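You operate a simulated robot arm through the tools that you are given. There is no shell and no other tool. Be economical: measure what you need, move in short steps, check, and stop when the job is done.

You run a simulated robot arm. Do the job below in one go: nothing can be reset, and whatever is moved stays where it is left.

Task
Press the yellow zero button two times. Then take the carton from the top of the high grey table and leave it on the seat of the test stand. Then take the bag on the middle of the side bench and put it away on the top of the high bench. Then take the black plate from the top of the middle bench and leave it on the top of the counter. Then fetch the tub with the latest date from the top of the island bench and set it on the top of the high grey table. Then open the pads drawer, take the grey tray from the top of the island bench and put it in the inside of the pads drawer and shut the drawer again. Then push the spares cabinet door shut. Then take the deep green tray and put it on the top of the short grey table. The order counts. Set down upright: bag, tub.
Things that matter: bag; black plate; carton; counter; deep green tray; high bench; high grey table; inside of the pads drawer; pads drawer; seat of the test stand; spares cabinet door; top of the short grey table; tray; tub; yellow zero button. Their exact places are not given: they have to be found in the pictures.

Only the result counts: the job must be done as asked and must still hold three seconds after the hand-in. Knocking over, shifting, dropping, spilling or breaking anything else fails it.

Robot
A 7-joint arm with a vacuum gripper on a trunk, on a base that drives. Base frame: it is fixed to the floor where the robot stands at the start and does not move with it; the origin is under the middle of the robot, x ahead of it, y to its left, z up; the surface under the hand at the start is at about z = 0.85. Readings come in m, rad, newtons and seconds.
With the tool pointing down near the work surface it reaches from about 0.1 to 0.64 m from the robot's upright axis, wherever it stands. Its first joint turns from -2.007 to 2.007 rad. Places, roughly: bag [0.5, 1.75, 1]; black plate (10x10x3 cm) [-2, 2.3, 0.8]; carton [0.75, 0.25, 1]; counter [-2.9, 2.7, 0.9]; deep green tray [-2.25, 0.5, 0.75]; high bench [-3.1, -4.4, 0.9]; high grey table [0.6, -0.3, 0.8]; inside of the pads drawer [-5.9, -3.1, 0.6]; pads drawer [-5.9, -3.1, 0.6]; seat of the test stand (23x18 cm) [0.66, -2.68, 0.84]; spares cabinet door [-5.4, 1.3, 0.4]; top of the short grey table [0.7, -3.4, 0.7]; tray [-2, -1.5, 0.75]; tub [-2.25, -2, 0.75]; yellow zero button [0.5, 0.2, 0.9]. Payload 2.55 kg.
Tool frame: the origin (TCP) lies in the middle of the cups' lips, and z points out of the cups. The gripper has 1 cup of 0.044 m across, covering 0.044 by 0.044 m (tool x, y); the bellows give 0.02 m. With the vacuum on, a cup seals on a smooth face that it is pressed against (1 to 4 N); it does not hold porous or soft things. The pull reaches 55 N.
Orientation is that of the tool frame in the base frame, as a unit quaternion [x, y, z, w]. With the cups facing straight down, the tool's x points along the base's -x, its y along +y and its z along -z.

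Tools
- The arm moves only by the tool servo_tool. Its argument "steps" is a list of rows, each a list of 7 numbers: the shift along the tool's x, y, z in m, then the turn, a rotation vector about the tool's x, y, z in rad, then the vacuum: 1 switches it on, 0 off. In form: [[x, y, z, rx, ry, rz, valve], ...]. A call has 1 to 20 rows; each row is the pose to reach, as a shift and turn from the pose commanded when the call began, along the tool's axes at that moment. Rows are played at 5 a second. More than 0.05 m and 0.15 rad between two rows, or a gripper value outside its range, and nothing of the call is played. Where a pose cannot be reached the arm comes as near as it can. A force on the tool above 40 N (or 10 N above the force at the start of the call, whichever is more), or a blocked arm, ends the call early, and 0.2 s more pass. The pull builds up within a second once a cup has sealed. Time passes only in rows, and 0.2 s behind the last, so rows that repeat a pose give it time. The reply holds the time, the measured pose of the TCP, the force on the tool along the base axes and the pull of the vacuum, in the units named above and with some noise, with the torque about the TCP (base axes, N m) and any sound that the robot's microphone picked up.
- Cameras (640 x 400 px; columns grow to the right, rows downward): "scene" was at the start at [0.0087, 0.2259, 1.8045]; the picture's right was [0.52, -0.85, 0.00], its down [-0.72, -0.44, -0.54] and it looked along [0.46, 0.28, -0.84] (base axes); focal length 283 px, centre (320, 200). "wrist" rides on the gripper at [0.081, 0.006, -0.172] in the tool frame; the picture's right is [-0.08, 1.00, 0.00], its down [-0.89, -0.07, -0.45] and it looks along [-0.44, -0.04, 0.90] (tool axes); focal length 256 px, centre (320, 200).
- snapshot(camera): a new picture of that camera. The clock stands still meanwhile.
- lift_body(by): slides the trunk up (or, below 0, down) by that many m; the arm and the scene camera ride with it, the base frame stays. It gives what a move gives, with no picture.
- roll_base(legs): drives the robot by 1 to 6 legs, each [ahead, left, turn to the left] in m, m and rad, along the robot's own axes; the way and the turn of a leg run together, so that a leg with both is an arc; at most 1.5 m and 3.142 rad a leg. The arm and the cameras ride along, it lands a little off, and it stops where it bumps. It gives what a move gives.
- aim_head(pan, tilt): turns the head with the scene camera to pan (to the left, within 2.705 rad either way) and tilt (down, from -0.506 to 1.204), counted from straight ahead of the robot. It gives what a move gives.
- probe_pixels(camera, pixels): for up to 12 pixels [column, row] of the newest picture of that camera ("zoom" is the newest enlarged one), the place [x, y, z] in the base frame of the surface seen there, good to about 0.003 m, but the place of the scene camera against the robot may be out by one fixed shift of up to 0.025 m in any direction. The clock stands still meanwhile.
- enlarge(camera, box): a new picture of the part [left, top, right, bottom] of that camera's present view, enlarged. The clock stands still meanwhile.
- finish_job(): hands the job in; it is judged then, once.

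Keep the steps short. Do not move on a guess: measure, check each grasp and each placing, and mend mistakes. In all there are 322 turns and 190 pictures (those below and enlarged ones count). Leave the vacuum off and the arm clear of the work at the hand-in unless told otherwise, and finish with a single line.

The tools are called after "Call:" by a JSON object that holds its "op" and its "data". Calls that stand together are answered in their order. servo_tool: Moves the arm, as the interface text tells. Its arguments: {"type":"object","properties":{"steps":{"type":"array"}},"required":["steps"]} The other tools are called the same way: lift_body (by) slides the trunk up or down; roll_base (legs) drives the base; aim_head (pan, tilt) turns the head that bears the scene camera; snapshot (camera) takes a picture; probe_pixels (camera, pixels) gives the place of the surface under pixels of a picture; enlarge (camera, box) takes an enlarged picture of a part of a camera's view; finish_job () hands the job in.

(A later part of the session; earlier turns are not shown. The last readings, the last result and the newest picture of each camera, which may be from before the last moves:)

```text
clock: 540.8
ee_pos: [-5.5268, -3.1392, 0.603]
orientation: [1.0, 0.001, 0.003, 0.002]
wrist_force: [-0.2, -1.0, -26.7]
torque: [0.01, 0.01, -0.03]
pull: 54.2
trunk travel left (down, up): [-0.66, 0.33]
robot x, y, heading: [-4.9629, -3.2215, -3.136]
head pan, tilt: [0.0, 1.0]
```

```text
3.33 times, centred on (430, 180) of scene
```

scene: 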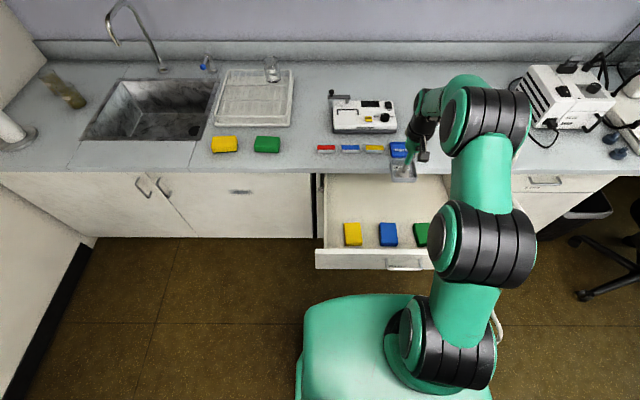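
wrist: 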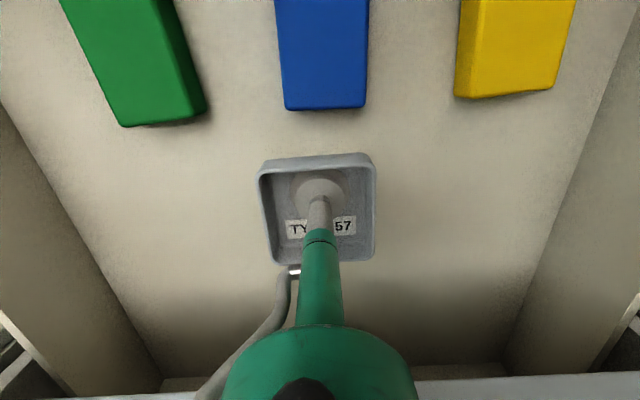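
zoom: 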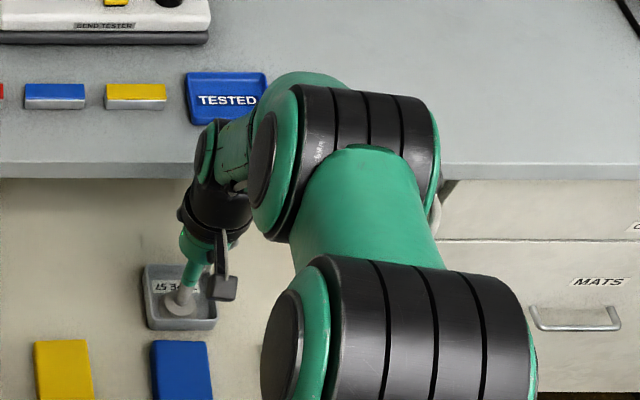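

Lifting is resisted, as though the tray already sits in the drawer. I'll go back down 2 mm, release and wait.

Call:
{"op": "servo_tool", "data": {"steps": [[0, 0, 0.002, 0, 0, 0, 1], [0, 0, 0.003, 0, 0, 0, 0], [0, 0, 0.003, 0, 0, 0, 0], [0, 0, 0.003, 0, 0, 0, 0], [0, 0, 0.003, 0, 0, 0, 0], [0, 0, 0.003, 0, 0, 0, 0], [0, 0, 0.003, 0, 0, 0, 0]]}}

Call:
{"op": "servo_tool", "data": {"steps": [[0, 0, -0.005, 0, 0, 0, 0], [0, 0, -0.015, 0, 0, 0, 0], [0, 0, -0.015, 0, 0, 0, 0]]}}

Call:
{"op": "snapshot", "data": {"camera": "wrist"}}

```text
clock: 542.4
ee_pos: [-5.5292, -3.1406, 0.6028]
orientation: [1.0, 0.003, 0.002, 0.002]
wrist_force: [0.2, -0.9, 0.2]
torque: [-0.01, 0.0, -0.04]
pull: 0.1
trunk travel left (down, up): [-0.66, 0.33]
robot x, y, heading: [-4.9665, -3.2209, -3.133]
head pan, tilt: [0.0, 1.0]
```

```text
clock: 543.2
ee_pos: [-5.529, -3.1399, 0.6171]
orientation: [1.0, 0.001, 0.001, 0.001]
wrist_force: [0.7, 0.6, -0.2]
torque: [0.01, -0.01, 0.0]
pull: 0.1
trunk travel left (down, up): [-0.66, 0.33]
robot x, y, heading: [-4.9694, -3.2222, -3.14]
head pan, tilt: [0.0, 1.0]
```

```text
72 pictures are left
```

wrist: 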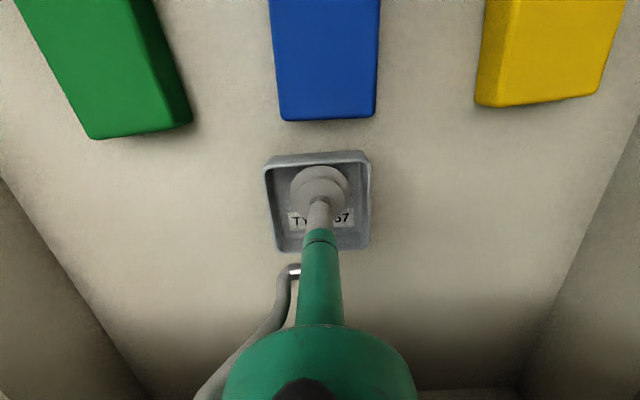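

The tray lies flat in the drawer. I'll rise, back off and set the tool horizontal to push the drawer shut.

Call:
{"op": "servo_tool", "data": {"steps": [[0, 0, -0.04, 0, 0, 0, 0], [0, 0, -0.08, 0, 0, 0, 0], [0, 0, -0.12, 0, 0, 0, 0], [0, 0, -0.16, 0, 0, 0, 0], [0, 0, -0.2, 0, 0, 0, 0], [0, 0, -0.22, 0, 0, 0, 0]]}}

Call:
{"op": "lift_body", "data": {"by": 0.24}}

Call:
{"op": "roll_base", "data": {"legs": [[-0.7, 0, 0]]}}

Call:
{"op": "servo_tool", "data": {"steps": [[0, -0.03, 0, 0, 0, 0.15, 0], [0, -0.05, 0, 0, 0, 0.3, 0], [0, -0.05, 0, 0, 0, 0.45, 0], [0, -0.05, 0, 0, 0, 0.6, 0], [0, -0.05, 0, 0, 0, 0.75, 0], [0, -0.05, 0, 0, 0, 0.9, 0], [0, -0.05, 0, 0, 0, 1.05, 0], [0, -0.05, 0, 0, 0, 1.2, 0], [0, -0.05, 0, 0, 0, 1.35, 0], [0, -0.05, 0, 0, 0, 1.5, 0], [0, -0.05, 0, 0, 0, 1.5708, 0]]}}

Call:
{"op": "servo_tool", "data": {"steps": [[0, 0, 0, 0, 0, 0.15, 0], [0, 0, 0, 0, 0, 0.3, 0], [0, 0, 0, 0, 0, 0.45, 0], [0, 0, 0, 0, 0, 0.6, 0], [0, 0, 0, 0, 0, 0.75, 0], [0, 0, 0, 0, 0, 0.9, 0], [0, 0, 0, 0, 0, 1.05, 0], [0, 0, 0, 0, 0, 1.2, 0], [0, 0, 0, 0, 0, 1.35, 0], [0, 0, 0, 0, 0, 1.5, 0], [0, 0, 0, 0, 0, 1.5708, 0]]}}

```text
clock: 544.6
ee_pos: [-5.528, -3.1404, 0.8376]
orientation: [1.0, 0.002, 0.001, 0.002]
wrist_force: [0.3, -0.6, 0.1]
torque: [0.0, -0.01, -0.01]
pull: 0.1
trunk travel left (down, up): [-0.66, 0.33]
robot x, y, heading: [-4.964, -3.2218, -3.136]
head pan, tilt: [0.0, 1.0]
```

```text
clock: 547.1
ee_pos: [-5.529, -3.1402, 1.0772]
orientation: [1.0, 0.002, 0.001, 0.002]
wrist_force: [0.3, -0.6, -0.8]
torque: [-0.03, -0.03, 0.0]
pull: 0.1
trunk travel left (down, up): [-0.9, 0.09]
robot x, y, heading: [-4.9668, -3.2212, -3.139]
head pan, tilt: [0.0, 1.0]
```

```text
clock: 551.0
ee_pos: [-4.8235, -3.1351, 1.0771]
orientation: [1.0, 0.002, 0.0, 0.002]
wrist_force: [0.2, -0.8, -0.2]
torque: [-0.04, 0.03, 0.02]
pull: 0.1
trunk travel left (down, up): [-0.9, 0.09]
robot x, y, heading: [-4.2594, -3.2187, -3.124]
head pan, tilt: [0.0, 1.0]
```

```text
clock: 553.4
ee_pos: [-4.8226, -3.0853, 1.0769]
orientation: [0.709, -0.705, 0.003, 0.0]
wrist_force: [-0.7, 0.0, 0.6]
torque: [-0.01, -0.03, 0.02]
pull: 0.1
trunk travel left (down, up): [-0.9, 0.09]
robot x, y, heading: [-4.2559, -3.2178, -3.137]
head pan, tilt: [0.0, 1.0]
```

```text
clock: 555.8
ee_pos: [-4.8238, -3.0848, 1.078]
orientation: [-0.002, 1.0, -0.001, 0.0]
wrist_force: [-0.8, 0.2, 0.1]
torque: [-0.01, 0.02, -0.01]
pull: 0.0
trunk travel left (down, up): [-0.9, 0.09]
robot x, y, heading: [-4.2608, -3.2157, -3.135]
head pan, tilt: [0.0, 1.0]
```

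Call:
{"op": "servo_tool", "data": {"steps": [[0.02, 0, 0.0, 0, 0.14, 0, 0], [0.04, 0, 0.01, 0, 0.28, 0, 0], [0.06, 0, 0.02, 0, 0.42, 0, 0], [0.08, 0, 0.03, 0, 0.56, 0, 0], [0.1, 0, 0.04, 0, 0.7, 0, 0], [0.12, 0, 0.05, 0, 0.84, 0, 0], [0.14, 0, 0.06, 0, 0.98, 0, 0], [0.15, 0, 0.07, 0, 1.12, 0, 0], [0.16, 0, 0.08, 0, 1.26, 0, 0], [0.17, 0, 0.09, 0, 1.4, 0, 0], [0.17, 0, 0.1, 0, 1.54, 0, 0], [0.17, 0, 0.1, 0, 1.5708, 0, 0], [0.17, 0, 0.1, 0, 1.5708, 0, 0]]}}

```text
clock: 558.6
ee_pos: [-5.0169, -3.0849, 0.979]
orientation: [-0.001, 0.709, -0.003, -0.705]
wrist_force: [0.0, -0.6, -1.0]
torque: [0.02, 0.04, 0.04]
pull: 0.0
out of reach, approached as far as the arm can: row 7, 11, 12, 13
trunk travel left (down, up): [-0.9, 0.09]
robot x, y, heading: [-4.2608, -3.217, -3.135]
head pan, tilt: [0.0, 1.0]
```

Horizontal again. I'll slide right 0.1 m (clear of the handle), lower the trunk and push by driving ahead.

Call:
{"op": "roll_base", "data": {"legs": [[0, -0.1, 0]]}}

Call:
{"op": "lift_body", "data": {"by": -0.335}}

Call:
{"op": "roll_base", "data": {"legs": [[0.45, 0, 0]]}}

Call:
{"op": "snapshot", "data": {"camera": "wrist"}}

```text
clock: 559.7
ee_pos: [-5.017, -2.9844, 0.9806]
orientation: [0.0, 0.709, -0.002, -0.705]
wrist_force: [-0.3, 0.0, 0.1]
torque: [-0.01, 0.03, 0.0]
pull: 0.1
trunk travel left (down, up): [-0.9, 0.09]
robot x, y, heading: [-4.2559, -3.1141, -3.13]
head pan, tilt: [0.0, 1.0]
```

```text
clock: 563.0
ee_pos: [-5.0174, -2.9844, 0.6449]
orientation: [0.0, 0.709, -0.002, -0.705]
wrist_force: [-0.3, 0.4, 0.1]
torque: [-0.01, 0.0, 0.0]
pull: 0.0
trunk travel left (down, up): [-0.565, 0.425]
robot x, y, heading: [-4.2635, -3.1164, -3.137]
head pan, tilt: [0.0, 1.0]
```

```text
clock: 565.8
ee_pos: [-5.4703, -2.9839, 0.6451]
orientation: [0.002, 0.709, -0.001, -0.705]
wrist_force: [0.2, -0.3, -0.5]
torque: [0.0, 0.03, 0.04]
pull: 0.0
trunk travel left (down, up): [-0.565, 0.425]
robot x, y, heading: [-4.7134, -3.1189, -3.135]
head pan, tilt: [0.0, 1.0]
```

```text
71 pictures are left
```

wrist: 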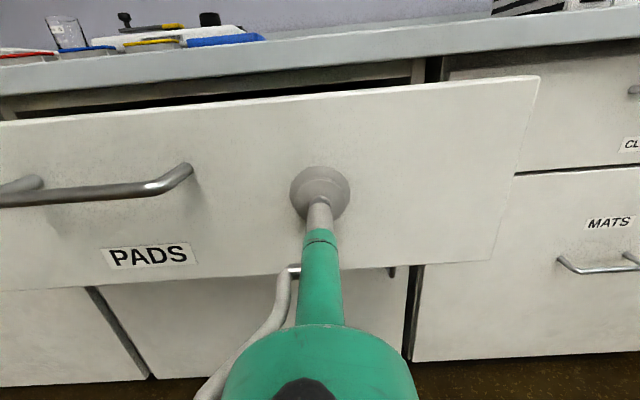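

Call:
{"op": "roll_base", "data": {"legs": [[0.165, 0, 0]]}}

Call:
{"op": "servo_tool", "data": {"steps": [[0, 0, 0.005, 0, 0, 0, 0], [0, 0, 0.01, 0, 0, 0, 0], [0, 0, 0.015, 0, 0, 0, 0]]}}

Call:
{"op": "snapshot", "data": {"camera": "wrist"}}

```text
clock: 567.2
ee_pos: [-5.6357, -2.9832, 0.6436]
orientation: [0.001, 0.709, -0.002, -0.705]
wrist_force: [-0.1, -0.2, 0.2]
torque: [-0.01, -0.01, 0.0]
pull: 0.1
trunk travel left (down, up): [-0.565, 0.425]
robot x, y, heading: [-4.882, -3.1216, -3.14]
head pan, tilt: [0.0, 1.0]
```

```text
clock: 568.0
ee_pos: [-5.6509, -2.9838, 0.6452]
orientation: [0.002, 0.709, -0.001, -0.705]
wrist_force: [-0.9, 0.7, -0.9]
torque: [-0.03, 0.03, 0.03]
pull: 0.1
trunk travel left (down, up): [-0.565, 0.425]
robot x, y, heading: [-4.8797, -3.1187, -3.137]
head pan, tilt: [0.0, 1.0]
```

```text
70 pictures are left
```

wrist: 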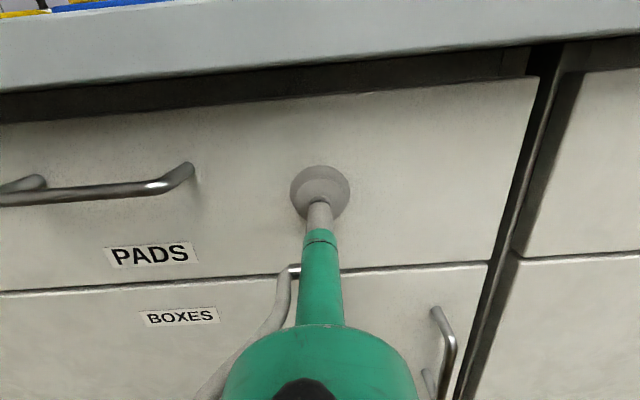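

Call:
{"op": "servo_tool", "data": {"steps": [[0, 0, 0.005, 0, 0, 0, 0], [0, 0, 0.01, 0, 0, 0, 0], [0, 0, 0.014, 0, 0, 0, 0], [0, 0, 0.017, 0, 0, 0, 0]]}}

```text
clock: 569.0
ee_pos: [-5.6656, -2.9845, 0.6449]
orientation: [0.002, 0.71, -0.001, -0.704]
wrist_force: [4.8, -0.3, -0.8]
torque: [0.05, 0.01, 0.02]
pull: 0.0
trunk travel left (down, up): [-0.565, 0.425]
robot x, y, heading: [-4.8824, -3.1211, -3.138]
head pan, tilt: [0.0, 1.0]
```

Call:
{"op": "servo_tool", "data": {"steps": [[0, 0, 0.003, 0, 0, 0, 0], [0, 0, 0.006, 0, 0, 0, 0]]}}

Call:
{"op": "servo_tool", "data": {"steps": [[0, 0, -0.01, 0, 0, 0, 0], [0, 0, -0.04, 0, 0, 0, 0], [0, 0, -0.06, 0, 0, 0, 0], [0, 0, -0.06, 0, 0, 0, 0]]}}

Call:
{"op": "snapshot", "data": {"camera": "wrist"}}

```text
clock: 569.6
ee_pos: [-5.6706, -2.9845, 0.6433]
orientation: [0.003, 0.71, 0.0, -0.704]
wrist_force: [21.9, -0.8, 2.4]
torque: [0.19, -0.12, -0.03]
pull: 0.0
trunk travel left (down, up): [-0.565, 0.425]
robot x, y, heading: [-4.8773, -3.1197, -3.14]
head pan, tilt: [0.0, 1.0]
```

```text
clock: 570.6
ee_pos: [-5.6331, -2.9837, 0.646]
orientation: [0.002, 0.711, -0.001, -0.704]
wrist_force: [-0.1, -0.2, 0.2]
torque: [-0.01, 0.04, -0.02]
pull: 0.1
out of reach, approached as far as the arm can: row 3, 4
trunk travel left (down, up): [-0.565, 0.425]
robot x, y, heading: [-4.8824, -3.1195, -3.142]
head pan, tilt: [0.0, 1.0]
```

```text
69 pictures are left
```

wrist: 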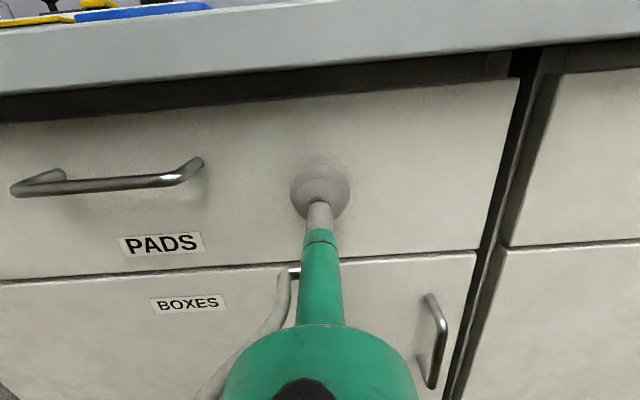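

Call:
{"op": "probe_pixels", "data": {"camera": "wrist", "pixels": [[400, 150], [400, 220], [400, 290], [450, 200], [560, 180], [100, 160]]}}

Call:
{"op": "roll_base", "data": {"legs": [[-0.6, 0, 0]]}}

Call:
{"op": "aim_head", "data": {"pan": -1.0, "tilt": 0.4}}

Call:
{"op": "snapshot", "data": {"camera": "scene"}}

```text
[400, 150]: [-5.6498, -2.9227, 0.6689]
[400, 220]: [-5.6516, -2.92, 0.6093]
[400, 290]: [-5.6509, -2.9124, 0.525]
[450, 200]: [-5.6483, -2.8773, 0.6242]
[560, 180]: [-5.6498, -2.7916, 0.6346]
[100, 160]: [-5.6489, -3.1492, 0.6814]
```

```text
clock: 574.0
ee_pos: [-5.0336, -2.9829, 0.6462]
orientation: [0.0, 0.71, -0.003, -0.704]
wrist_force: [0.8, -0.1, 0.0]
torque: [0.0, 0.0, -0.01]
pull: 0.0
trunk travel left (down, up): [-0.565, 0.425]
robot x, y, heading: [-4.2747, -3.1191, -3.132]
head pan, tilt: [0.0, 1.0]
```

```text
clock: 575.2
ee_pos: [-5.0323, -2.9825, 0.6455]
orientation: [0.0, 0.711, -0.002, -0.703]
wrist_force: [-1.3, -1.0, 0.2]
torque: [0.03, -0.01, 0.0]
pull: 0.1
trunk travel left (down, up): [-0.565, 0.425]
robot x, y, heading: [-4.2766, -3.1159, -3.13]
head pan, tilt: [-1.0, 0.4]
```

```text
68 pictures are left
```

scene: 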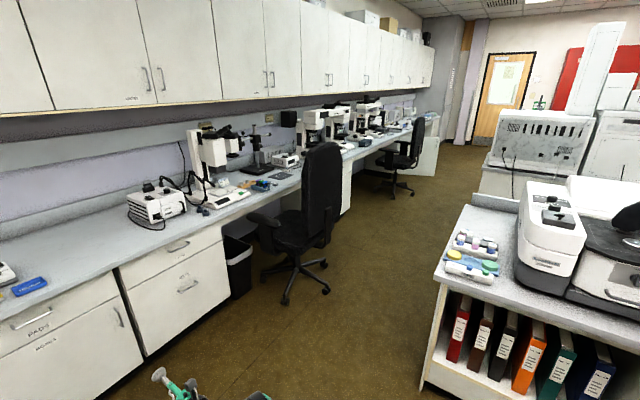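

The drawer is flush. Next is the spares cabinet door near (-5.4, 1.3). I'll measure the corridor.

Call:
{"op": "probe_pixels", "data": {"camera": "scene", "pixels": [[420, 390], [436, 265], [285, 303], [330, 290], [327, 262], [393, 195], [410, 190], [487, 165], [438, 125], [425, 170], [340, 190], [345, 210]]}}

Call:
{"op": "enlarge", "data": {"camera": "scene", "box": [330, 80, 500, 210]}}

```text
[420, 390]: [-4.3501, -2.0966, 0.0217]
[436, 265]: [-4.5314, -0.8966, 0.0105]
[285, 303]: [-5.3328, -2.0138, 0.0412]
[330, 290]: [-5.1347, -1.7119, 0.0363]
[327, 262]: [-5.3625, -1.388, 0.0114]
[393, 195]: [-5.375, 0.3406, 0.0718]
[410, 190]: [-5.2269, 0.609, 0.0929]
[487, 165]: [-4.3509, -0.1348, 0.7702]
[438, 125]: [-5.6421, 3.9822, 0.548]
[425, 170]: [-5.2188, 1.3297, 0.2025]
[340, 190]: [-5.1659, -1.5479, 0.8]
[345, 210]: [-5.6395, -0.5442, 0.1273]
```

```text
3.08 times, centred on (415, 145) of scene
```

zoom: 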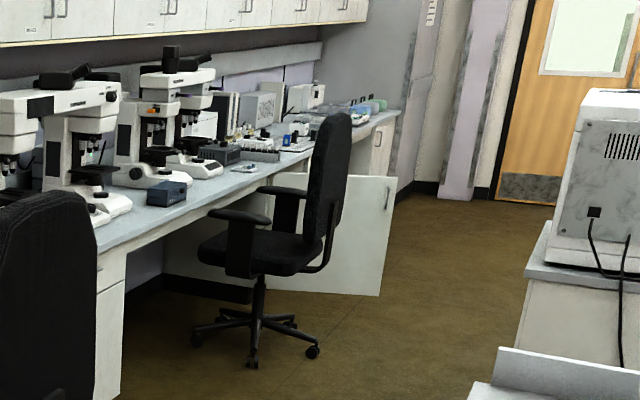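

The open door stands out from the cabinet at y ≈ 1.33. The lane between the chair (x ≈ -5.13) and the islands (x ≈ -4.35) is narrow, so I'll face +y and keep to x ≈ -4.74.

Call:
{"op": "roll_base", "data": {"legs": [[0, 0, -1.575], [0, 0.46, 0]]}}

Call:
{"op": "aim_head", "data": {"pan": 0.2, "tilt": 0.6}}

Call:
{"op": "snapshot", "data": {"camera": "scene"}}

```text
clock: 581.9
ee_pos: [-4.5917, -2.3585, 0.6458]
orientation: [0.507, 0.499, 0.499, -0.495]
wrist_force: [0.7, -0.8, -0.6]
torque: [0.0, -0.02, -0.02]
pull: 0.1
trunk travel left (down, up): [-0.565, 0.425]
robot x, y, heading: [-4.7367, -3.1113, 1.566]
head pan, tilt: [-1.0, 0.4]
```

```text
clock: 583.3
ee_pos: [-4.592, -2.3607, 0.6455]
orientation: [0.506, 0.499, 0.5, -0.496]
wrist_force: [1.0, 0.0, 0.6]
torque: [-0.01, 0.01, 0.0]
pull: 0.0
trunk travel left (down, up): [-0.565, 0.425]
robot x, y, heading: [-4.7337, -3.1089, 1.568]
head pan, tilt: [0.201, 0.6]
```

```text
66 pictures are left
```

scene: 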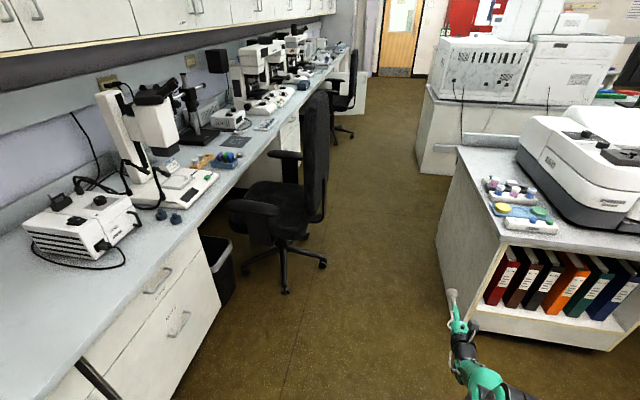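

Call:
{"op": "probe_pixels", "data": {"camera": "scene", "pixels": [[456, 150], [465, 320], [325, 265], [328, 150], [288, 290], [327, 210], [418, 170], [430, 88], [352, 137], [356, 80], [495, 235], [440, 240]]}}

```text
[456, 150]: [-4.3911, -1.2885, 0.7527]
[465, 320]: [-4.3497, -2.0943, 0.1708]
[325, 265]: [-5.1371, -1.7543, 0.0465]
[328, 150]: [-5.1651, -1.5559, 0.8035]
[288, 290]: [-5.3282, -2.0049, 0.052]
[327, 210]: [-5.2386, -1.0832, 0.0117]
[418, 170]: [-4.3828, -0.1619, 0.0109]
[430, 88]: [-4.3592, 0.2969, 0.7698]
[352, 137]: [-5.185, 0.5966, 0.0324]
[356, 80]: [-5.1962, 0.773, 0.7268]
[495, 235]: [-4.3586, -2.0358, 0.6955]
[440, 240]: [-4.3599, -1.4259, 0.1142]
```

Call:
{"op": "roll_base", "data": {"legs": [[0, 0.03, 0], [1.2, 0, 0]]}}

Call:
{"op": "roll_base", "data": {"legs": [[1.2, 0, 0]]}}

Call:
{"op": "snapshot", "data": {"camera": "scene"}}

```text
clock: 589.8
ee_pos: [-4.6352, -1.1622, 0.6459]
orientation: [0.502, 0.503, 0.495, -0.5]
wrist_force: [-1.2, 0.5, 0.3]
torque: [-0.01, 0.01, 0.01]
pull: 0.1
trunk travel left (down, up): [-0.565, 0.425]
robot x, y, heading: [-4.765, -1.9175, 1.583]
head pan, tilt: [0.201, 0.6]
```

```text
clock: 595.8
ee_pos: [-4.6462, 0.0313, 0.6467]
orientation: [0.502, 0.503, 0.496, -0.5]
wrist_force: [-0.5, -0.5, -0.1]
torque: [0.02, -0.02, 0.01]
pull: 0.1
trunk travel left (down, up): [-0.565, 0.425]
robot x, y, heading: [-4.778, -0.728, 1.58]
head pan, tilt: [0.201, 0.6]
```

```text
65 pictures are left
```

scene: 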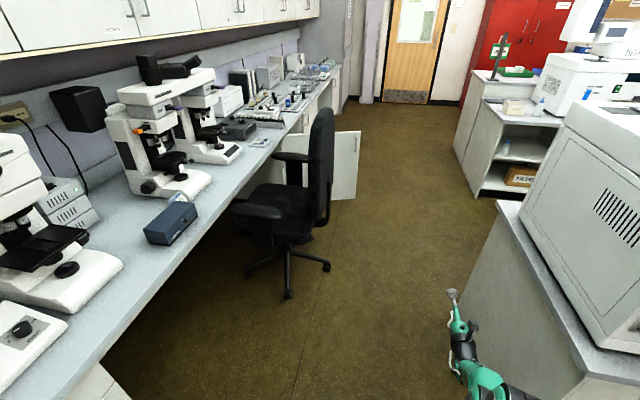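

Call:
{"op": "probe_pixels", "data": {"camera": "scene", "pixels": [[497, 205], [575, 372], [345, 160], [358, 135], [335, 198], [355, 195], [338, 140], [330, 268], [480, 190], [330, 180], [356, 165], [290, 294]]}}

Call:
{"op": "enlarge", "data": {"camera": "scene", "box": [280, 100, 400, 220]}}

```text
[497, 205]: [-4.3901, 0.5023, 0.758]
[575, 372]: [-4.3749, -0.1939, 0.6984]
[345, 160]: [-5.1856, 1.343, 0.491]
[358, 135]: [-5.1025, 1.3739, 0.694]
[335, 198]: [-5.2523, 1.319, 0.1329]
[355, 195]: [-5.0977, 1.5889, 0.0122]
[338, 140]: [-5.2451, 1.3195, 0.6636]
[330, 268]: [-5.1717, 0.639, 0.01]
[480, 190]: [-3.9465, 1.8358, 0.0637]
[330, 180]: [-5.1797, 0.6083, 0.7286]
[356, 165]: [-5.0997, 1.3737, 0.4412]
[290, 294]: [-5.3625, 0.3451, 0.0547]
```

```text
3.33 times, centred on (340, 160) of scene
```

zoom: 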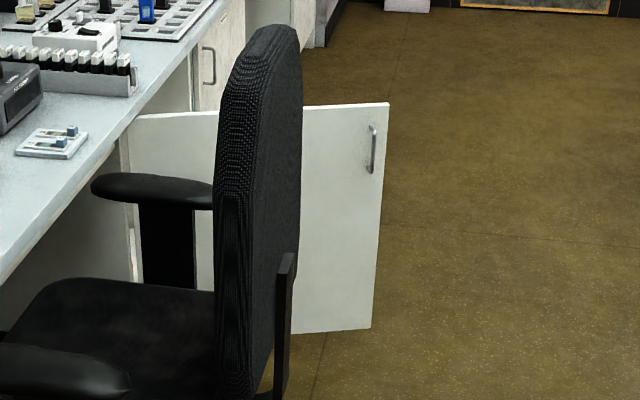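

The door is about 70° open: its hinge is near (-5.66, 1.16), its tip near (-5.10, 1.36) and its top at z ≈ 0.70. I'll raise the arm above it, drive ahead, and turn to heading ≈ 2.7.

Call:
{"op": "lift_body", "data": {"by": 0.35}}

Call:
{"op": "roll_base", "data": {"legs": [[1.5, 0, 0], [0, 0, 1.12]]}}

Call:
{"op": "aim_head", "data": {"pan": 0.3, "tilt": 0.8}}

Call:
{"op": "snapshot", "data": {"camera": "scene"}}

```text
clock: 599.2
ee_pos: [-4.6449, 0.0321, 0.9962]
orientation: [0.502, 0.502, 0.496, -0.499]
wrist_force: [0.0, 0.0, -0.5]
torque: [0.02, 0.01, -0.02]
pull: 0.2
trunk travel left (down, up): [-0.915, 0.075]
robot x, y, heading: [-4.7752, -0.7247, 1.581]
head pan, tilt: [0.201, 0.6]
```

```text
clock: 609.5
ee_pos: [-5.424, 1.2309, 0.995]
orientation: [0.157, 0.694, 0.152, -0.686]
wrist_force: [0.2, -0.3, -0.1]
torque: [0.0, 0.03, 0.02]
pull: 0.0
trunk travel left (down, up): [-0.915, 0.075]
robot x, y, heading: [-4.7965, 0.7877, 2.712]
head pan, tilt: [0.201, 0.6]
```

```text
clock: 610.2
ee_pos: [-5.4229, 1.2309, 0.9959]
orientation: [0.156, 0.693, 0.152, -0.687]
wrist_force: [-0.4, 0.0, 0.1]
torque: [0.03, 0.0, -0.03]
pull: 0.1
trunk travel left (down, up): [-0.915, 0.075]
robot x, y, heading: [-4.7979, 0.7869, 2.708]
head pan, tilt: [0.3, 0.799]
```

```text
63 pictures are left
```

scene: 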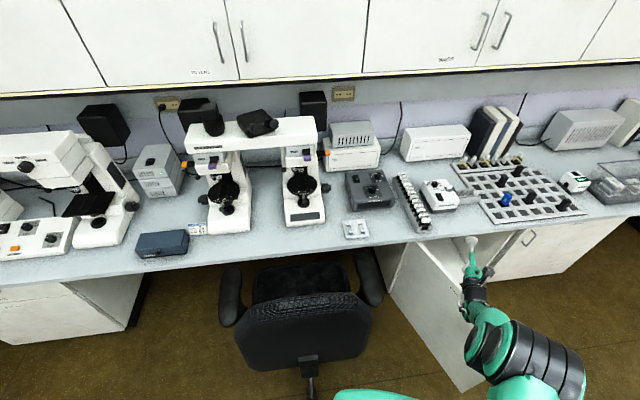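

Call:
{"op": "roll_base", "data": {"legs": [[-0.17, -0.045, 0]]}}

Call:
{"op": "snapshot", "data": {"camera": "wrist"}}

Call:
{"op": "snapshot", "data": {"camera": "scene"}}

```text
clock: 611.7
ee_pos: [-5.2499, 1.1979, 0.9972]
orientation: [0.155, 0.692, 0.152, -0.688]
wrist_force: [1.3, -1.0, -0.5]
torque: [-0.03, -0.02, 0.0]
pull: 0.0
trunk travel left (down, up): [-0.915, 0.075]
robot x, y, heading: [-4.6263, 0.7583, 2.706]
head pan, tilt: [0.3, 0.799]
```

```text
62 pictures are left
```

wrist: 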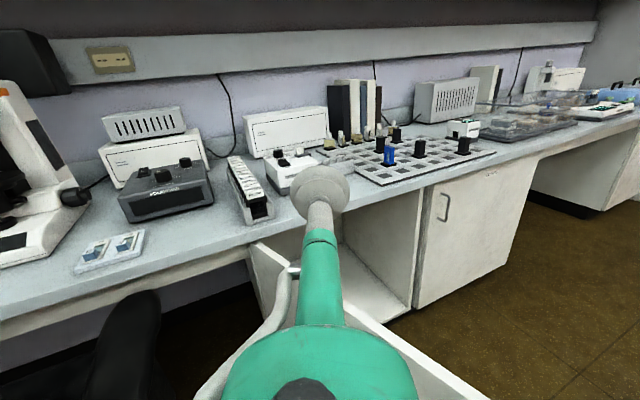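

```text
61 pictures are left
```

scene: 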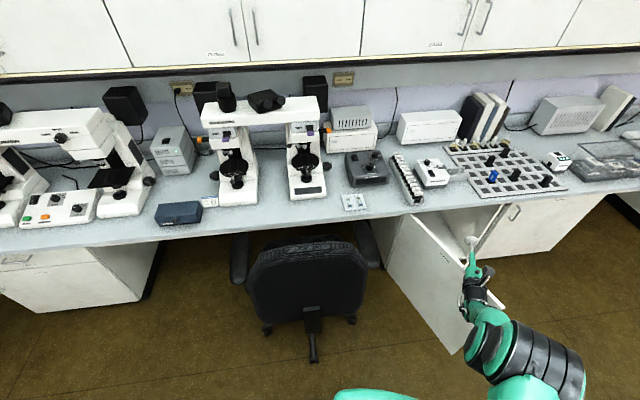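

Call:
{"op": "probe_pixels", "data": {"camera": "wrist", "pixels": [[258, 250], [275, 268], [400, 345], [430, 366], [460, 388], [415, 350], [255, 270]]}}

Call:
{"op": "probe_pixels", "data": {"camera": "scene", "pixels": [[400, 222], [425, 240], [450, 262], [400, 260], [430, 290], [455, 310], [452, 350], [470, 310], [402, 217]]}}

```text
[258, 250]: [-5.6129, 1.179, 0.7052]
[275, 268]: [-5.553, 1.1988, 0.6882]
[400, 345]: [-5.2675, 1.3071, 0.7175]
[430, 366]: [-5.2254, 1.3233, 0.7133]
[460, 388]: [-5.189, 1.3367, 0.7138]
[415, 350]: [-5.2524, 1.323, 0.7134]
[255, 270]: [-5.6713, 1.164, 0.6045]
```

```text
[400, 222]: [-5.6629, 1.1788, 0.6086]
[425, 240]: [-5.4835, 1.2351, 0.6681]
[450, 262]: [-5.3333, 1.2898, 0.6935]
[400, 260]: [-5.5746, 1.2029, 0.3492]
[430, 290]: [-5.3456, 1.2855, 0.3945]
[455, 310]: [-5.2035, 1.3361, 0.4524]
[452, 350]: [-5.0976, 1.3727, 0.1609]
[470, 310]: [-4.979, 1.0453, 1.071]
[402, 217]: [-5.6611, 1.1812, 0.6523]
```

The door line (true) at x = -5.25 is y = 1.312, so the tool is 0.11 m outside the door. I'll lower the trunk 0.54 m.

Call:
{"op": "lift_body", "data": {"by": -0.54}}

Call:
{"op": "snapshot", "data": {"camera": "wrist"}}

```text
refused: -0.54 is not a number from -0.4 to 0.4
```

```text
60 pictures are left
```

wrist: 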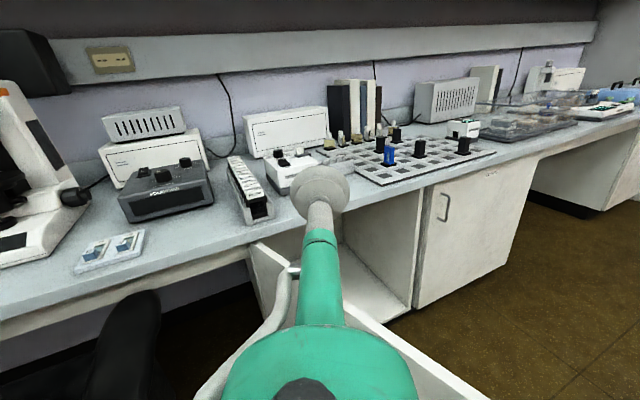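

Call:
{"op": "lift_body", "data": {"by": -0.3}}

Call:
{"op": "lift_body", "data": {"by": -0.22}}

Call:
{"op": "snapshot", "data": {"camera": "wrist"}}

```text
clock: 614.7
ee_pos: [-5.2499, 1.1992, 0.6965]
orientation: [0.155, 0.693, 0.152, -0.688]
wrist_force: [-0.5, 0.5, 0.3]
torque: [0.02, 0.0, 0.03]
pull: 0.0
trunk travel left (down, up): [-0.615, 0.375]
robot x, y, heading: [-4.6245, 0.7598, 2.708]
head pan, tilt: [0.3, 0.799]
```

```text
clock: 617.1
ee_pos: [-5.2489, 1.1998, 0.4759]
orientation: [0.155, 0.693, 0.152, -0.688]
wrist_force: [1.2, -0.2, 0.6]
torque: [0.02, -0.01, -0.01]
pull: 0.0
trunk travel left (down, up): [-0.395, 0.595]
robot x, y, heading: [-4.6234, 0.7531, 2.711]
head pan, tilt: [0.3, 0.799]
```

```text
59 pictures are left
```

wrist: 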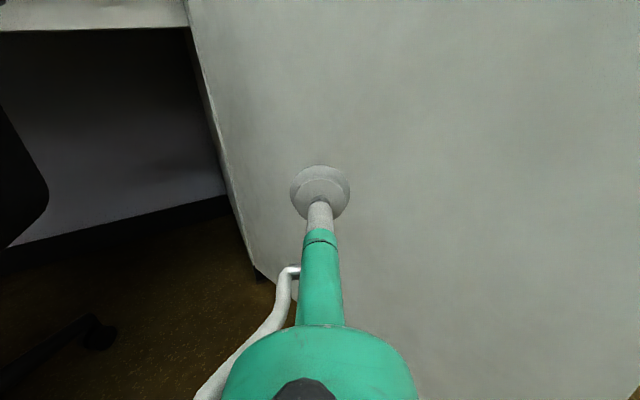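

The cup faces the door's outer side. I'll push along the door's arc, beginning with the first leg.

Call:
{"op": "roll_base", "data": {"legs": [[0.155, -0.139, 0]]}}

Call:
{"op": "snapshot", "data": {"camera": "wrist"}}

```text
clock: 618.7
ee_pos: [-5.3332, 1.3901, 0.4753]
orientation: [0.156, 0.693, 0.152, -0.687]
wrist_force: [-0.1, 0.0, 0.3]
torque: [0.01, 0.0, -0.01]
pull: 0.0
trunk travel left (down, up): [-0.395, 0.595]
robot x, y, heading: [-4.7043, 0.946, 2.709]
head pan, tilt: [0.3, 0.799]
```

```text
58 pictures are left
```

wrist: 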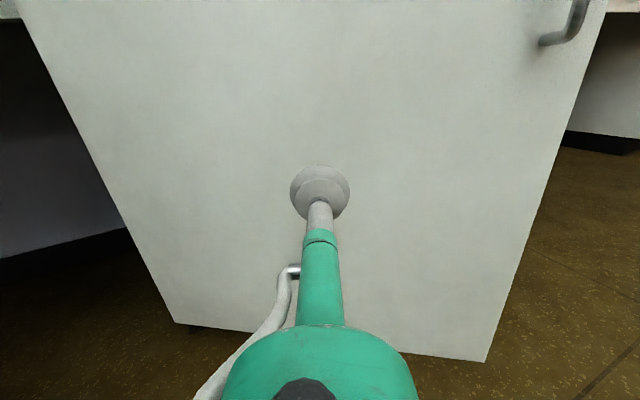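

The door is turning. I'll go on with the next legs.

Call:
{"op": "roll_base", "data": {"legs": [[0.097, -0.04, 0], [0.1035, -0.0145, 0]]}}

Call:
{"op": "snapshot", "data": {"camera": "wrist"}}

```text
clock: 620.6
ee_pos: [-5.49, 1.5246, 0.4758]
orientation: [0.157, 0.694, 0.153, -0.686]
wrist_force: [-0.4, 0.1, -0.8]
torque: [0.01, 0.0, 0.02]
pull: 0.0
trunk travel left (down, up): [-0.395, 0.595]
robot x, y, heading: [-4.8609, 1.0817, 2.706]
head pan, tilt: [0.3, 0.799]
```

```text
57 pictures are left
```

wrist: 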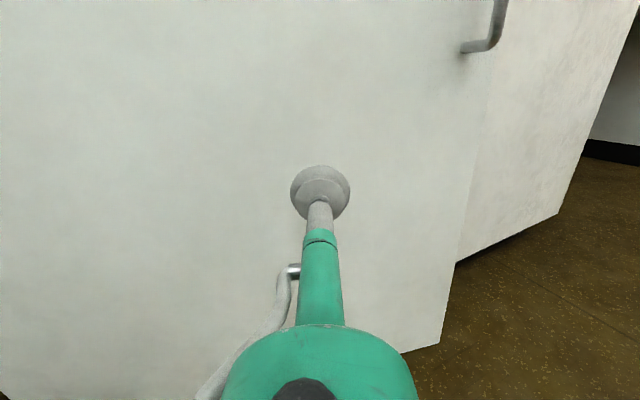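

Call:
{"op": "roll_base", "data": {"legs": [[0.103, 0.0128, 0], [0.045, 0.02, 0]]}}

Call:
{"op": "snapshot", "data": {"camera": "wrist"}}

```text
clock: 622.3
ee_pos: [-5.6387, 1.5551, 0.4749]
orientation: [0.155, 0.693, 0.151, -0.688]
wrist_force: [-0.2, 0.0, 0.6]
torque: [-0.02, 0.01, 0.03]
pull: 0.2
trunk travel left (down, up): [-0.395, 0.595]
robot x, y, heading: [-5.0121, 1.1116, 2.707]
head pan, tilt: [0.3, 0.799]
```

```text
56 pictures are left
```

wrist: 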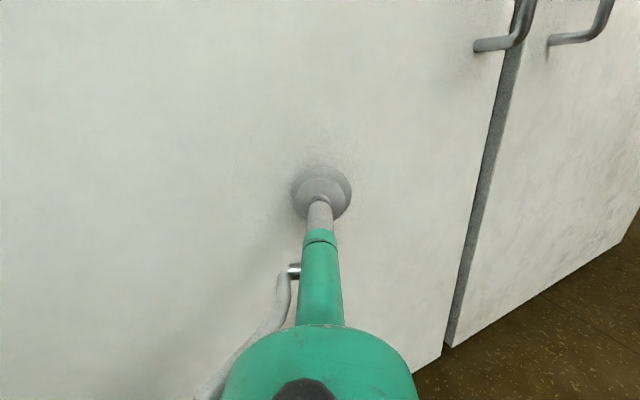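

Nearly shut. I'll push the last bit straight at the cabinet with the arm until it resists.

Call:
{"op": "servo_tool", "data": {"steps": [[0, -0.004, 0.009, 0, 0, 0, 0], [0, -0.008, 0.018, 0, 0, 0, 0], [0, -0.0115, 0.025, 0, 0, 0, 0], [0, -0.0135, 0.029, 0, 0, 0, 0]]}}

Call:
{"op": "snapshot", "data": {"camera": "wrist"}}

```text
clock: 623.3
ee_pos: [-5.6646, 1.5562, 0.4732]
orientation: [0.158, 0.694, 0.152, -0.686]
wrist_force: [31.6, -0.3, 3.1]
torque: [-0.13, -0.1, 1.04]
pull: 0.1
trunk travel left (down, up): [-0.395, 0.595]
robot x, y, heading: [-5.0118, 1.1116, 2.707]
head pan, tilt: [0.3, 0.799]
```

```text
55 pictures are left
```

wrist: 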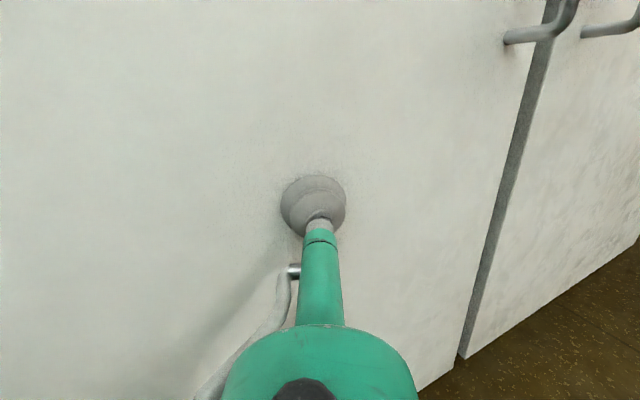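

The door resists with 31 N. I'll check that it is flush with its neighbour, then back off.

Call:
{"op": "probe_pixels", "data": {"camera": "wrist", "pixels": [[100, 150], [480, 100], [470, 180], [430, 320], [580, 150], [530, 250]]}}

Call:
{"op": "servo_tool", "data": {"steps": [[0, 0.005, -0.01, 0, 0, 0, 0], [0, 0.0135, -0.03, 0, 0, 0, 0], [0, 0.0135, -0.03, 0, 0, 0, 0]]}}

Call:
{"op": "roll_base", "data": {"legs": [[-0.3, 0, 0]]}}

Call:
{"op": "snapshot", "data": {"camera": "wrist"}}

```text
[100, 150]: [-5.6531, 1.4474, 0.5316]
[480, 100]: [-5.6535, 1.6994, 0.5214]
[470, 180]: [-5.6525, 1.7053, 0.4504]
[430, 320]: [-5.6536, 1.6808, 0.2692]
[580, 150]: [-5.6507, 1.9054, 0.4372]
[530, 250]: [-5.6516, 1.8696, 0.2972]
```

```text
clock: 624.1
ee_pos: [-5.6377, 1.5546, 0.4775]
orientation: [0.154, 0.694, 0.151, -0.687]
wrist_force: [0.2, 0.1, 0.4]
torque: [0.01, -0.04, 0.02]
pull: 0.0
trunk travel left (down, up): [-0.395, 0.595]
robot x, y, heading: [-5.0119, 1.1154, 2.711]
head pan, tilt: [0.3, 0.799]
```

```text
clock: 626.1
ee_pos: [-5.3672, 1.4288, 0.4771]
orientation: [0.156, 0.695, 0.151, -0.686]
wrist_force: [0.8, 0.2, -0.6]
torque: [0.0, 0.0, -0.04]
pull: 0.1
trunk travel left (down, up): [-0.395, 0.595]
robot x, y, heading: [-4.7371, 0.986, 2.712]
head pan, tilt: [0.3, 0.799]
```

```text
54 pictures are left
```

wrist: 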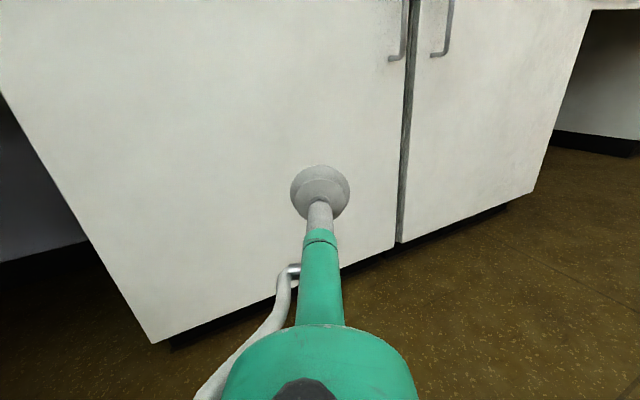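

The door is flush (x = -5.653, neighbour -5.651). Now I'll raise the trunk and turn the tool down again.

Call:
{"op": "lift_body", "data": {"by": 0.3}}

Call:
{"op": "lift_body", "data": {"by": 0.205}}

Call:
{"op": "servo_tool", "data": {"steps": [[0, 0, -0.03, 0, -0.14, 0, 0], [0, 0, -0.06, 0, -0.28, 0, 0], [0, 0, -0.09, 0, -0.42, 0, 0], [0, 0, -0.12, 0, -0.56, 0, 0], [0, 0, -0.15, 0, -0.7, 0, 0], [0, 0, -0.17, 0, -0.84, 0, 0], [0, 0, -0.19, 0, -0.98, 0, 0], [0, 0, -0.2, 0, -1.12, 0, 0], [0, 0, -0.2, 0, -1.26, 0, 0], [0, 0, -0.2, 0, -1.4, 0, 0], [0, 0, -0.2, 0, -1.5, 0, 0], [0, 0, -0.2, 0, -1.57, 0, 0], [0, 0, -0.2, 0, -1.57, 0, 0]]}}

Call:
{"op": "servo_tool", "data": {"steps": [[0, 0, -0.03, 0, 0, -0.14, 0], [0, 0, -0.06, 0, 0, -0.28, 0], [0, 0, -0.09, 0, 0, -0.42, 0], [0, 0, -0.1, 0, 0, -0.56, 0], [0, 0, -0.1, 0, 0, -0.7, 0], [0, 0, -0.1, 0, 0, -0.84, 0], [0, 0, -0.1, 0, 0, -0.98, 0], [0, 0, -0.1, 0, 0, -1.12, 0], [0, 0, -0.1, 0, 0, -1.26, 0], [0, 0, -0.1, 0, 0, -1.4, 0], [0, 0, -0.1, 0, 0, -1.54, 0], [0, 0, -0.1, 0, 0, -1.57, 0]]}}

Call:
{"op": "servo_tool", "data": {"steps": [[0, 0, 0, 0, 0, -0.14, 0], [0, 0, 0, 0, 0, -0.28, 0], [0, 0, 0, 0, 0, -0.42, 0], [0, 0, 0, 0, 0, -0.56, 0], [0, 0, 0, 0, 0, -0.7, 0], [0, 0, 0, 0, 0, -0.84, 0], [0, 0, 0, 0, 0, -0.98, 0], [0, 0, 0, 0, 0, -1.12, 0], [0, 0, 0, 0, 0, -1.26, 0], [0, 0, 0, 0, 0, -1.4, 0], [0, 0, 0, 0, 0, -1.54, 0], [0, 0, 0, 0, 0, -1.57, 0]]}}

```text
clock: 629.1
ee_pos: [-5.3669, 1.4288, 0.7756]
orientation: [0.155, 0.694, 0.151, -0.686]
wrist_force: [0.4, 0.8, 0.0]
torque: [0.01, 0.03, -0.03]
pull: 0.0
trunk travel left (down, up): [-0.695, 0.295]
robot x, y, heading: [-4.7445, 0.986, 2.713]
head pan, tilt: [0.3, 0.799]
```

```text
clock: 631.4
ee_pos: [-5.3657, 1.4287, 0.9797]
orientation: [0.156, 0.694, 0.151, -0.686]
wrist_force: [0.4, 0.3, 0.6]
torque: [0.03, -0.04, 0.0]
pull: 0.1
trunk travel left (down, up): [-0.9, 0.09]
robot x, y, heading: [-4.74, 0.9872, 2.712]
head pan, tilt: [0.3, 0.799]
```

```text
clock: 634.2
ee_pos: [-5.1843, 1.3433, 0.9832]
orientation: [0.217, 0.976, -0.002, 0.006]
wrist_force: [0.3, 0.5, 0.1]
torque: [-0.02, -0.02, 0.0]
pull: 0.0
out of reach, approached as far as the arm can: row 9, 10
trunk travel left (down, up): [-0.9, 0.09]
robot x, y, heading: [-4.7439, 0.9869, 2.715]
head pan, tilt: [0.3, 0.799]
```

```text
clock: 636.8
ee_pos: [-5.1863, 1.3452, 1.0827]
orientation: [-0.539, 0.843, -0.005, 0.001]
wrist_force: [-0.1, 0.2, 0.1]
torque: [-0.02, 0.03, -0.01]
pull: 0.0
trunk travel left (down, up): [-0.9, 0.09]
robot x, y, heading: [-4.7413, 0.9851, 2.709]
head pan, tilt: [0.3, 0.799]
```

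```text
clock: 639.4
ee_pos: [-5.185, 1.3444, 1.0842]
orientation: [0.976, -0.217, 0.004, 0.003]
wrist_force: [0.2, -0.4, 0.4]
torque: [-0.01, -0.01, 0.0]
pull: 0.0
trunk travel left (down, up): [-0.9, 0.09]
robot x, y, heading: [-4.7403, 0.9847, 2.713]
head pan, tilt: [0.3, 0.799]
```

Tool is down. Now I'll look east along the aisle north of the second island.

Call:
{"op": "aim_head", "data": {"pan": -2.6, "tilt": 0.4}}

Call:
{"op": "snapshot", "data": {"camera": "scene"}}

```text
clock: 641.9
ee_pos: [-5.1864, 1.3447, 1.0848]
orientation: [0.976, -0.217, 0.005, 0.003]
wrist_force: [-0.5, 0.1, 0.6]
torque: [0.0, 0.02, 0.0]
pull: 0.1
trunk travel left (down, up): [-0.9, 0.09]
robot x, y, heading: [-4.7427, 0.9893, 2.714]
head pan, tilt: [-2.601, 0.4]
```

```text
53 pictures are left
```

scene: 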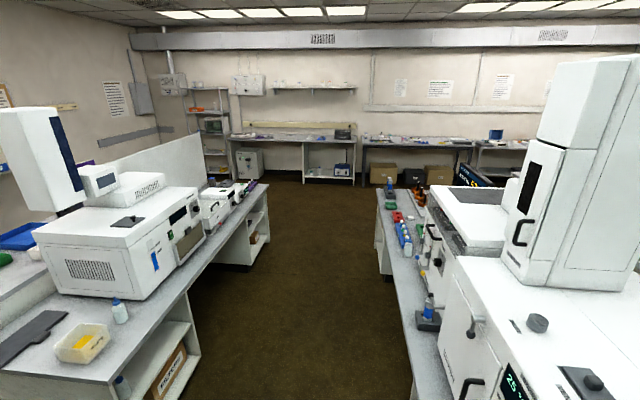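

The aisle is clear. I'll turn right to face east and drive along it.

Call:
{"op": "roll_base", "data": {"legs": [[0, 0, -2.713], [1.2, 0, 0], [0.7, 0, 0]]}}

Call:
{"op": "aim_head", "data": {"pan": -0.5, "tilt": 0.7}}

Call:
{"op": "snapshot", "data": {"camera": "scene"}}

```text
clock: 657.7
ee_pos: [-2.3002, 0.8891, 1.0834]
orientation: [-0.004, 1.0, 0.002, -0.005]
wrist_force: [0.0, 0.8, -0.2]
torque: [-0.01, 0.03, 0.01]
pull: 0.0
trunk travel left (down, up): [-0.9, 0.09]
robot x, y, heading: [-2.8582, 1.019, 0.014]
head pan, tilt: [-2.601, 0.4]
```

```text
clock: 659.7
ee_pos: [-2.2998, 0.8889, 1.0835]
orientation: [-0.004, 1.0, 0.002, -0.004]
wrist_force: [-0.3, -0.4, 0.6]
torque: [0.0, 0.0, -0.01]
pull: 0.0
trunk travel left (down, up): [-0.9, 0.09]
robot x, y, heading: [-2.857, 1.0199, 0.012]
head pan, tilt: [-0.499, 0.7]
```

```text
52 pictures are left
```

scene: 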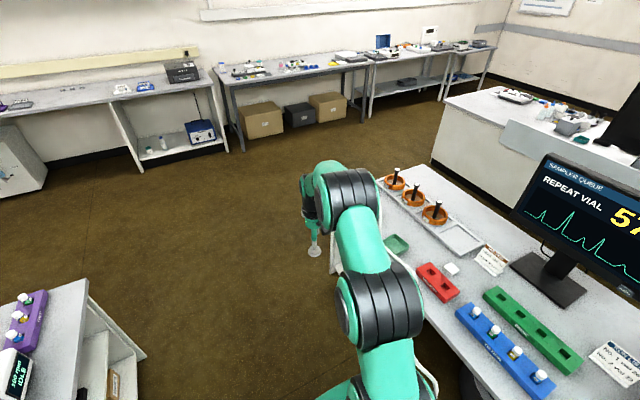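

Call:
{"op": "enlarge", "data": {"camera": "scene", "box": [375, 215, 495, 315]}}

Call:
{"op": "probe_pixels", "data": {"camera": "scene", "pixels": [[397, 244], [388, 240], [408, 244], [398, 252], [396, 235], [435, 282], [530, 325], [420, 300], [480, 370], [452, 269]]}}

```text
4.00 times, centred on (435, 265) of scene
```

zoom: 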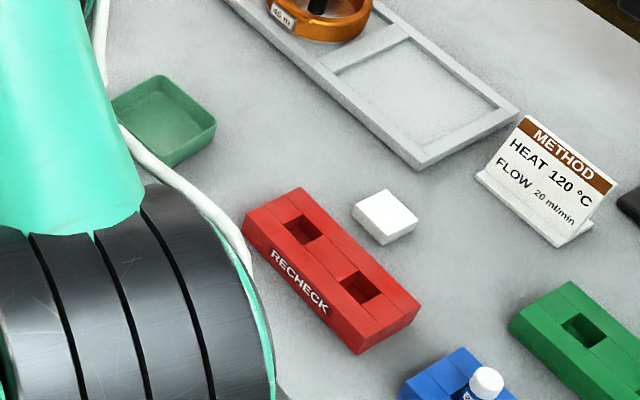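

```text
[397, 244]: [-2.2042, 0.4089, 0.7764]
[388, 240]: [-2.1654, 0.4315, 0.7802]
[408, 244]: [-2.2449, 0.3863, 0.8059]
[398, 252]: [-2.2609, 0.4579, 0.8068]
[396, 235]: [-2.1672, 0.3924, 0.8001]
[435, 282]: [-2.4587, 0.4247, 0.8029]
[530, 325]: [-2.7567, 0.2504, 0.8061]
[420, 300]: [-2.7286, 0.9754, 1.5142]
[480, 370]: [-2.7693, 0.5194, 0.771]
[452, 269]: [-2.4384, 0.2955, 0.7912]
```

The deep green tray is at about (-2.205, 0.40), an open tray with its floor at z ≈ 0.765. I'll drive 0.79 m ahead and turn right to face it.

Call:
{"op": "roll_base", "data": {"legs": [[0.78, 0, 0], [0, 0, -1.58]]}}

Call:
{"op": "snapshot", "data": {"camera": "wrist"}}

```text
clock: 667.7
ee_pos: [-2.2101, 0.475, 1.0847]
orientation: [0.706, 0.708, 0.004, -0.003]
wrist_force: [-0.5, -0.5, -0.9]
torque: [-0.01, 0.0, 0.0]
pull: 0.0
trunk travel left (down, up): [-0.9, 0.09]
robot x, y, heading: [-2.0744, 1.0285, -1.564]
head pan, tilt: [-0.499, 0.7]
```

```text
50 pictures are left
```

wrist: 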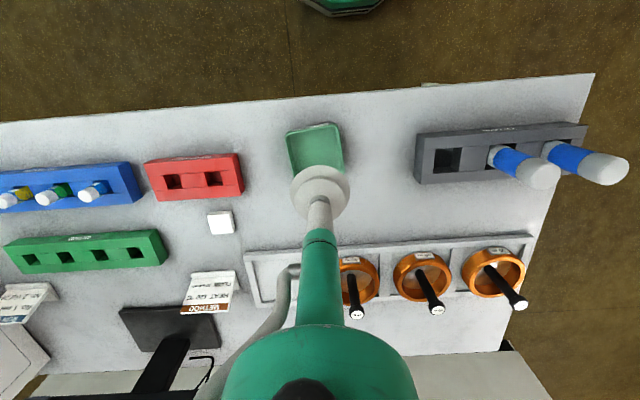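

Call:
{"op": "probe_pixels", "data": {"camera": "wrist", "pixels": [[315, 145], [300, 140], [330, 140], [312, 160], [288, 135], [342, 130], [345, 165], [315, 126]]}}

Call:
{"op": "servo_tool", "data": {"steps": [[-0.01, 0.0, 0.045, 0, 0, 0, 0], [-0.02, 0.0, 0.09, 0, 0, 0, 0], [-0.03, 0.0, 0.135, 0, 0, 0, 0], [-0.035, 0.0, 0.18, 0, 0, 0, 0], [-0.035, 0.0, 0.2, 0, 0, 0, 0], [-0.035, 0.0, 0.2, 0, 0, 0, 0]]}}

Call:
{"op": "snapshot", "data": {"camera": "wrist"}}

```text
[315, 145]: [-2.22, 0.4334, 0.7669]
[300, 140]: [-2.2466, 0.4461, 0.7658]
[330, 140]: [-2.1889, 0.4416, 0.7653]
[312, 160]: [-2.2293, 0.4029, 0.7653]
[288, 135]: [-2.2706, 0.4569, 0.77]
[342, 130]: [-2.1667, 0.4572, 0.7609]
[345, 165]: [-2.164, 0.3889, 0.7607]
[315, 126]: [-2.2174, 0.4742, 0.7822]
```

```text
clock: 669.1
ee_pos: [-2.2074, 0.4428, 0.8832]
orientation: [0.707, 0.707, 0.005, -0.002]
wrist_force: [0.7, -0.1, 0.5]
torque: [0.01, -0.01, 0.01]
pull: 0.1
trunk travel left (down, up): [-0.9, 0.09]
robot x, y, heading: [-2.0749, 1.0271, -1.559]
head pan, tilt: [-0.499, 0.7]
```

```text
49 pictures are left
```

wrist: 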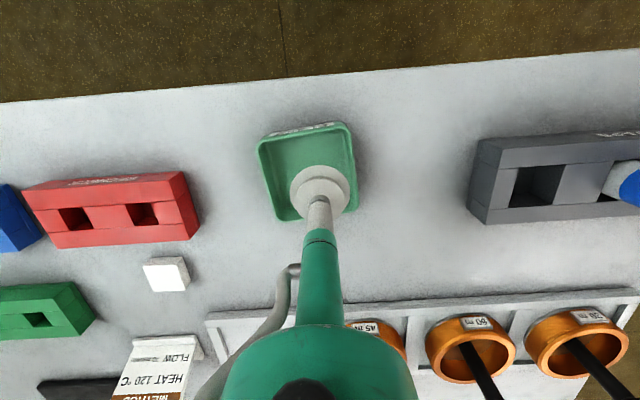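

Call:
{"op": "probe_pixels", "data": {"camera": "wrist", "pixels": [[258, 150], [352, 140], [305, 132], [305, 145], [280, 215], [300, 160], [340, 160], [356, 205], [270, 160]]}}

Call:
{"op": "enlarge", "data": {"camera": "wrist", "box": [230, 100, 390, 240]}}

```text
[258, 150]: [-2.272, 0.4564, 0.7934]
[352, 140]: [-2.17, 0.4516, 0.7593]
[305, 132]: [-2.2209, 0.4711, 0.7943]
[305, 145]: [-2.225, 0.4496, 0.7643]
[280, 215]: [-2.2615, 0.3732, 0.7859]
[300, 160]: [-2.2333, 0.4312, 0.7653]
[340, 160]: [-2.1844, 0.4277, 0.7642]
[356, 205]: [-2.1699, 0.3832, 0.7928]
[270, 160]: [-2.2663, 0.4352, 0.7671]
```

```text
2.86 times, centred on (310, 170) of wrist
```

zoom: 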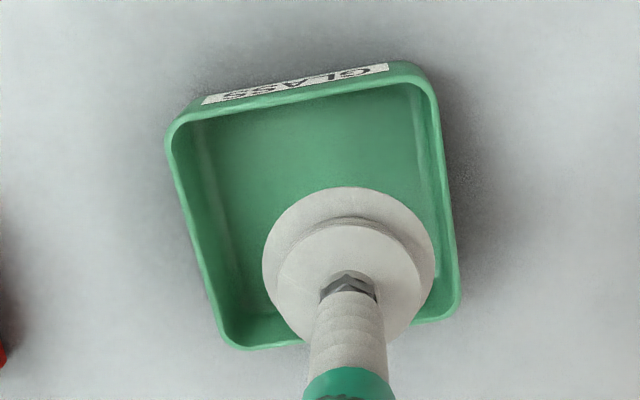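

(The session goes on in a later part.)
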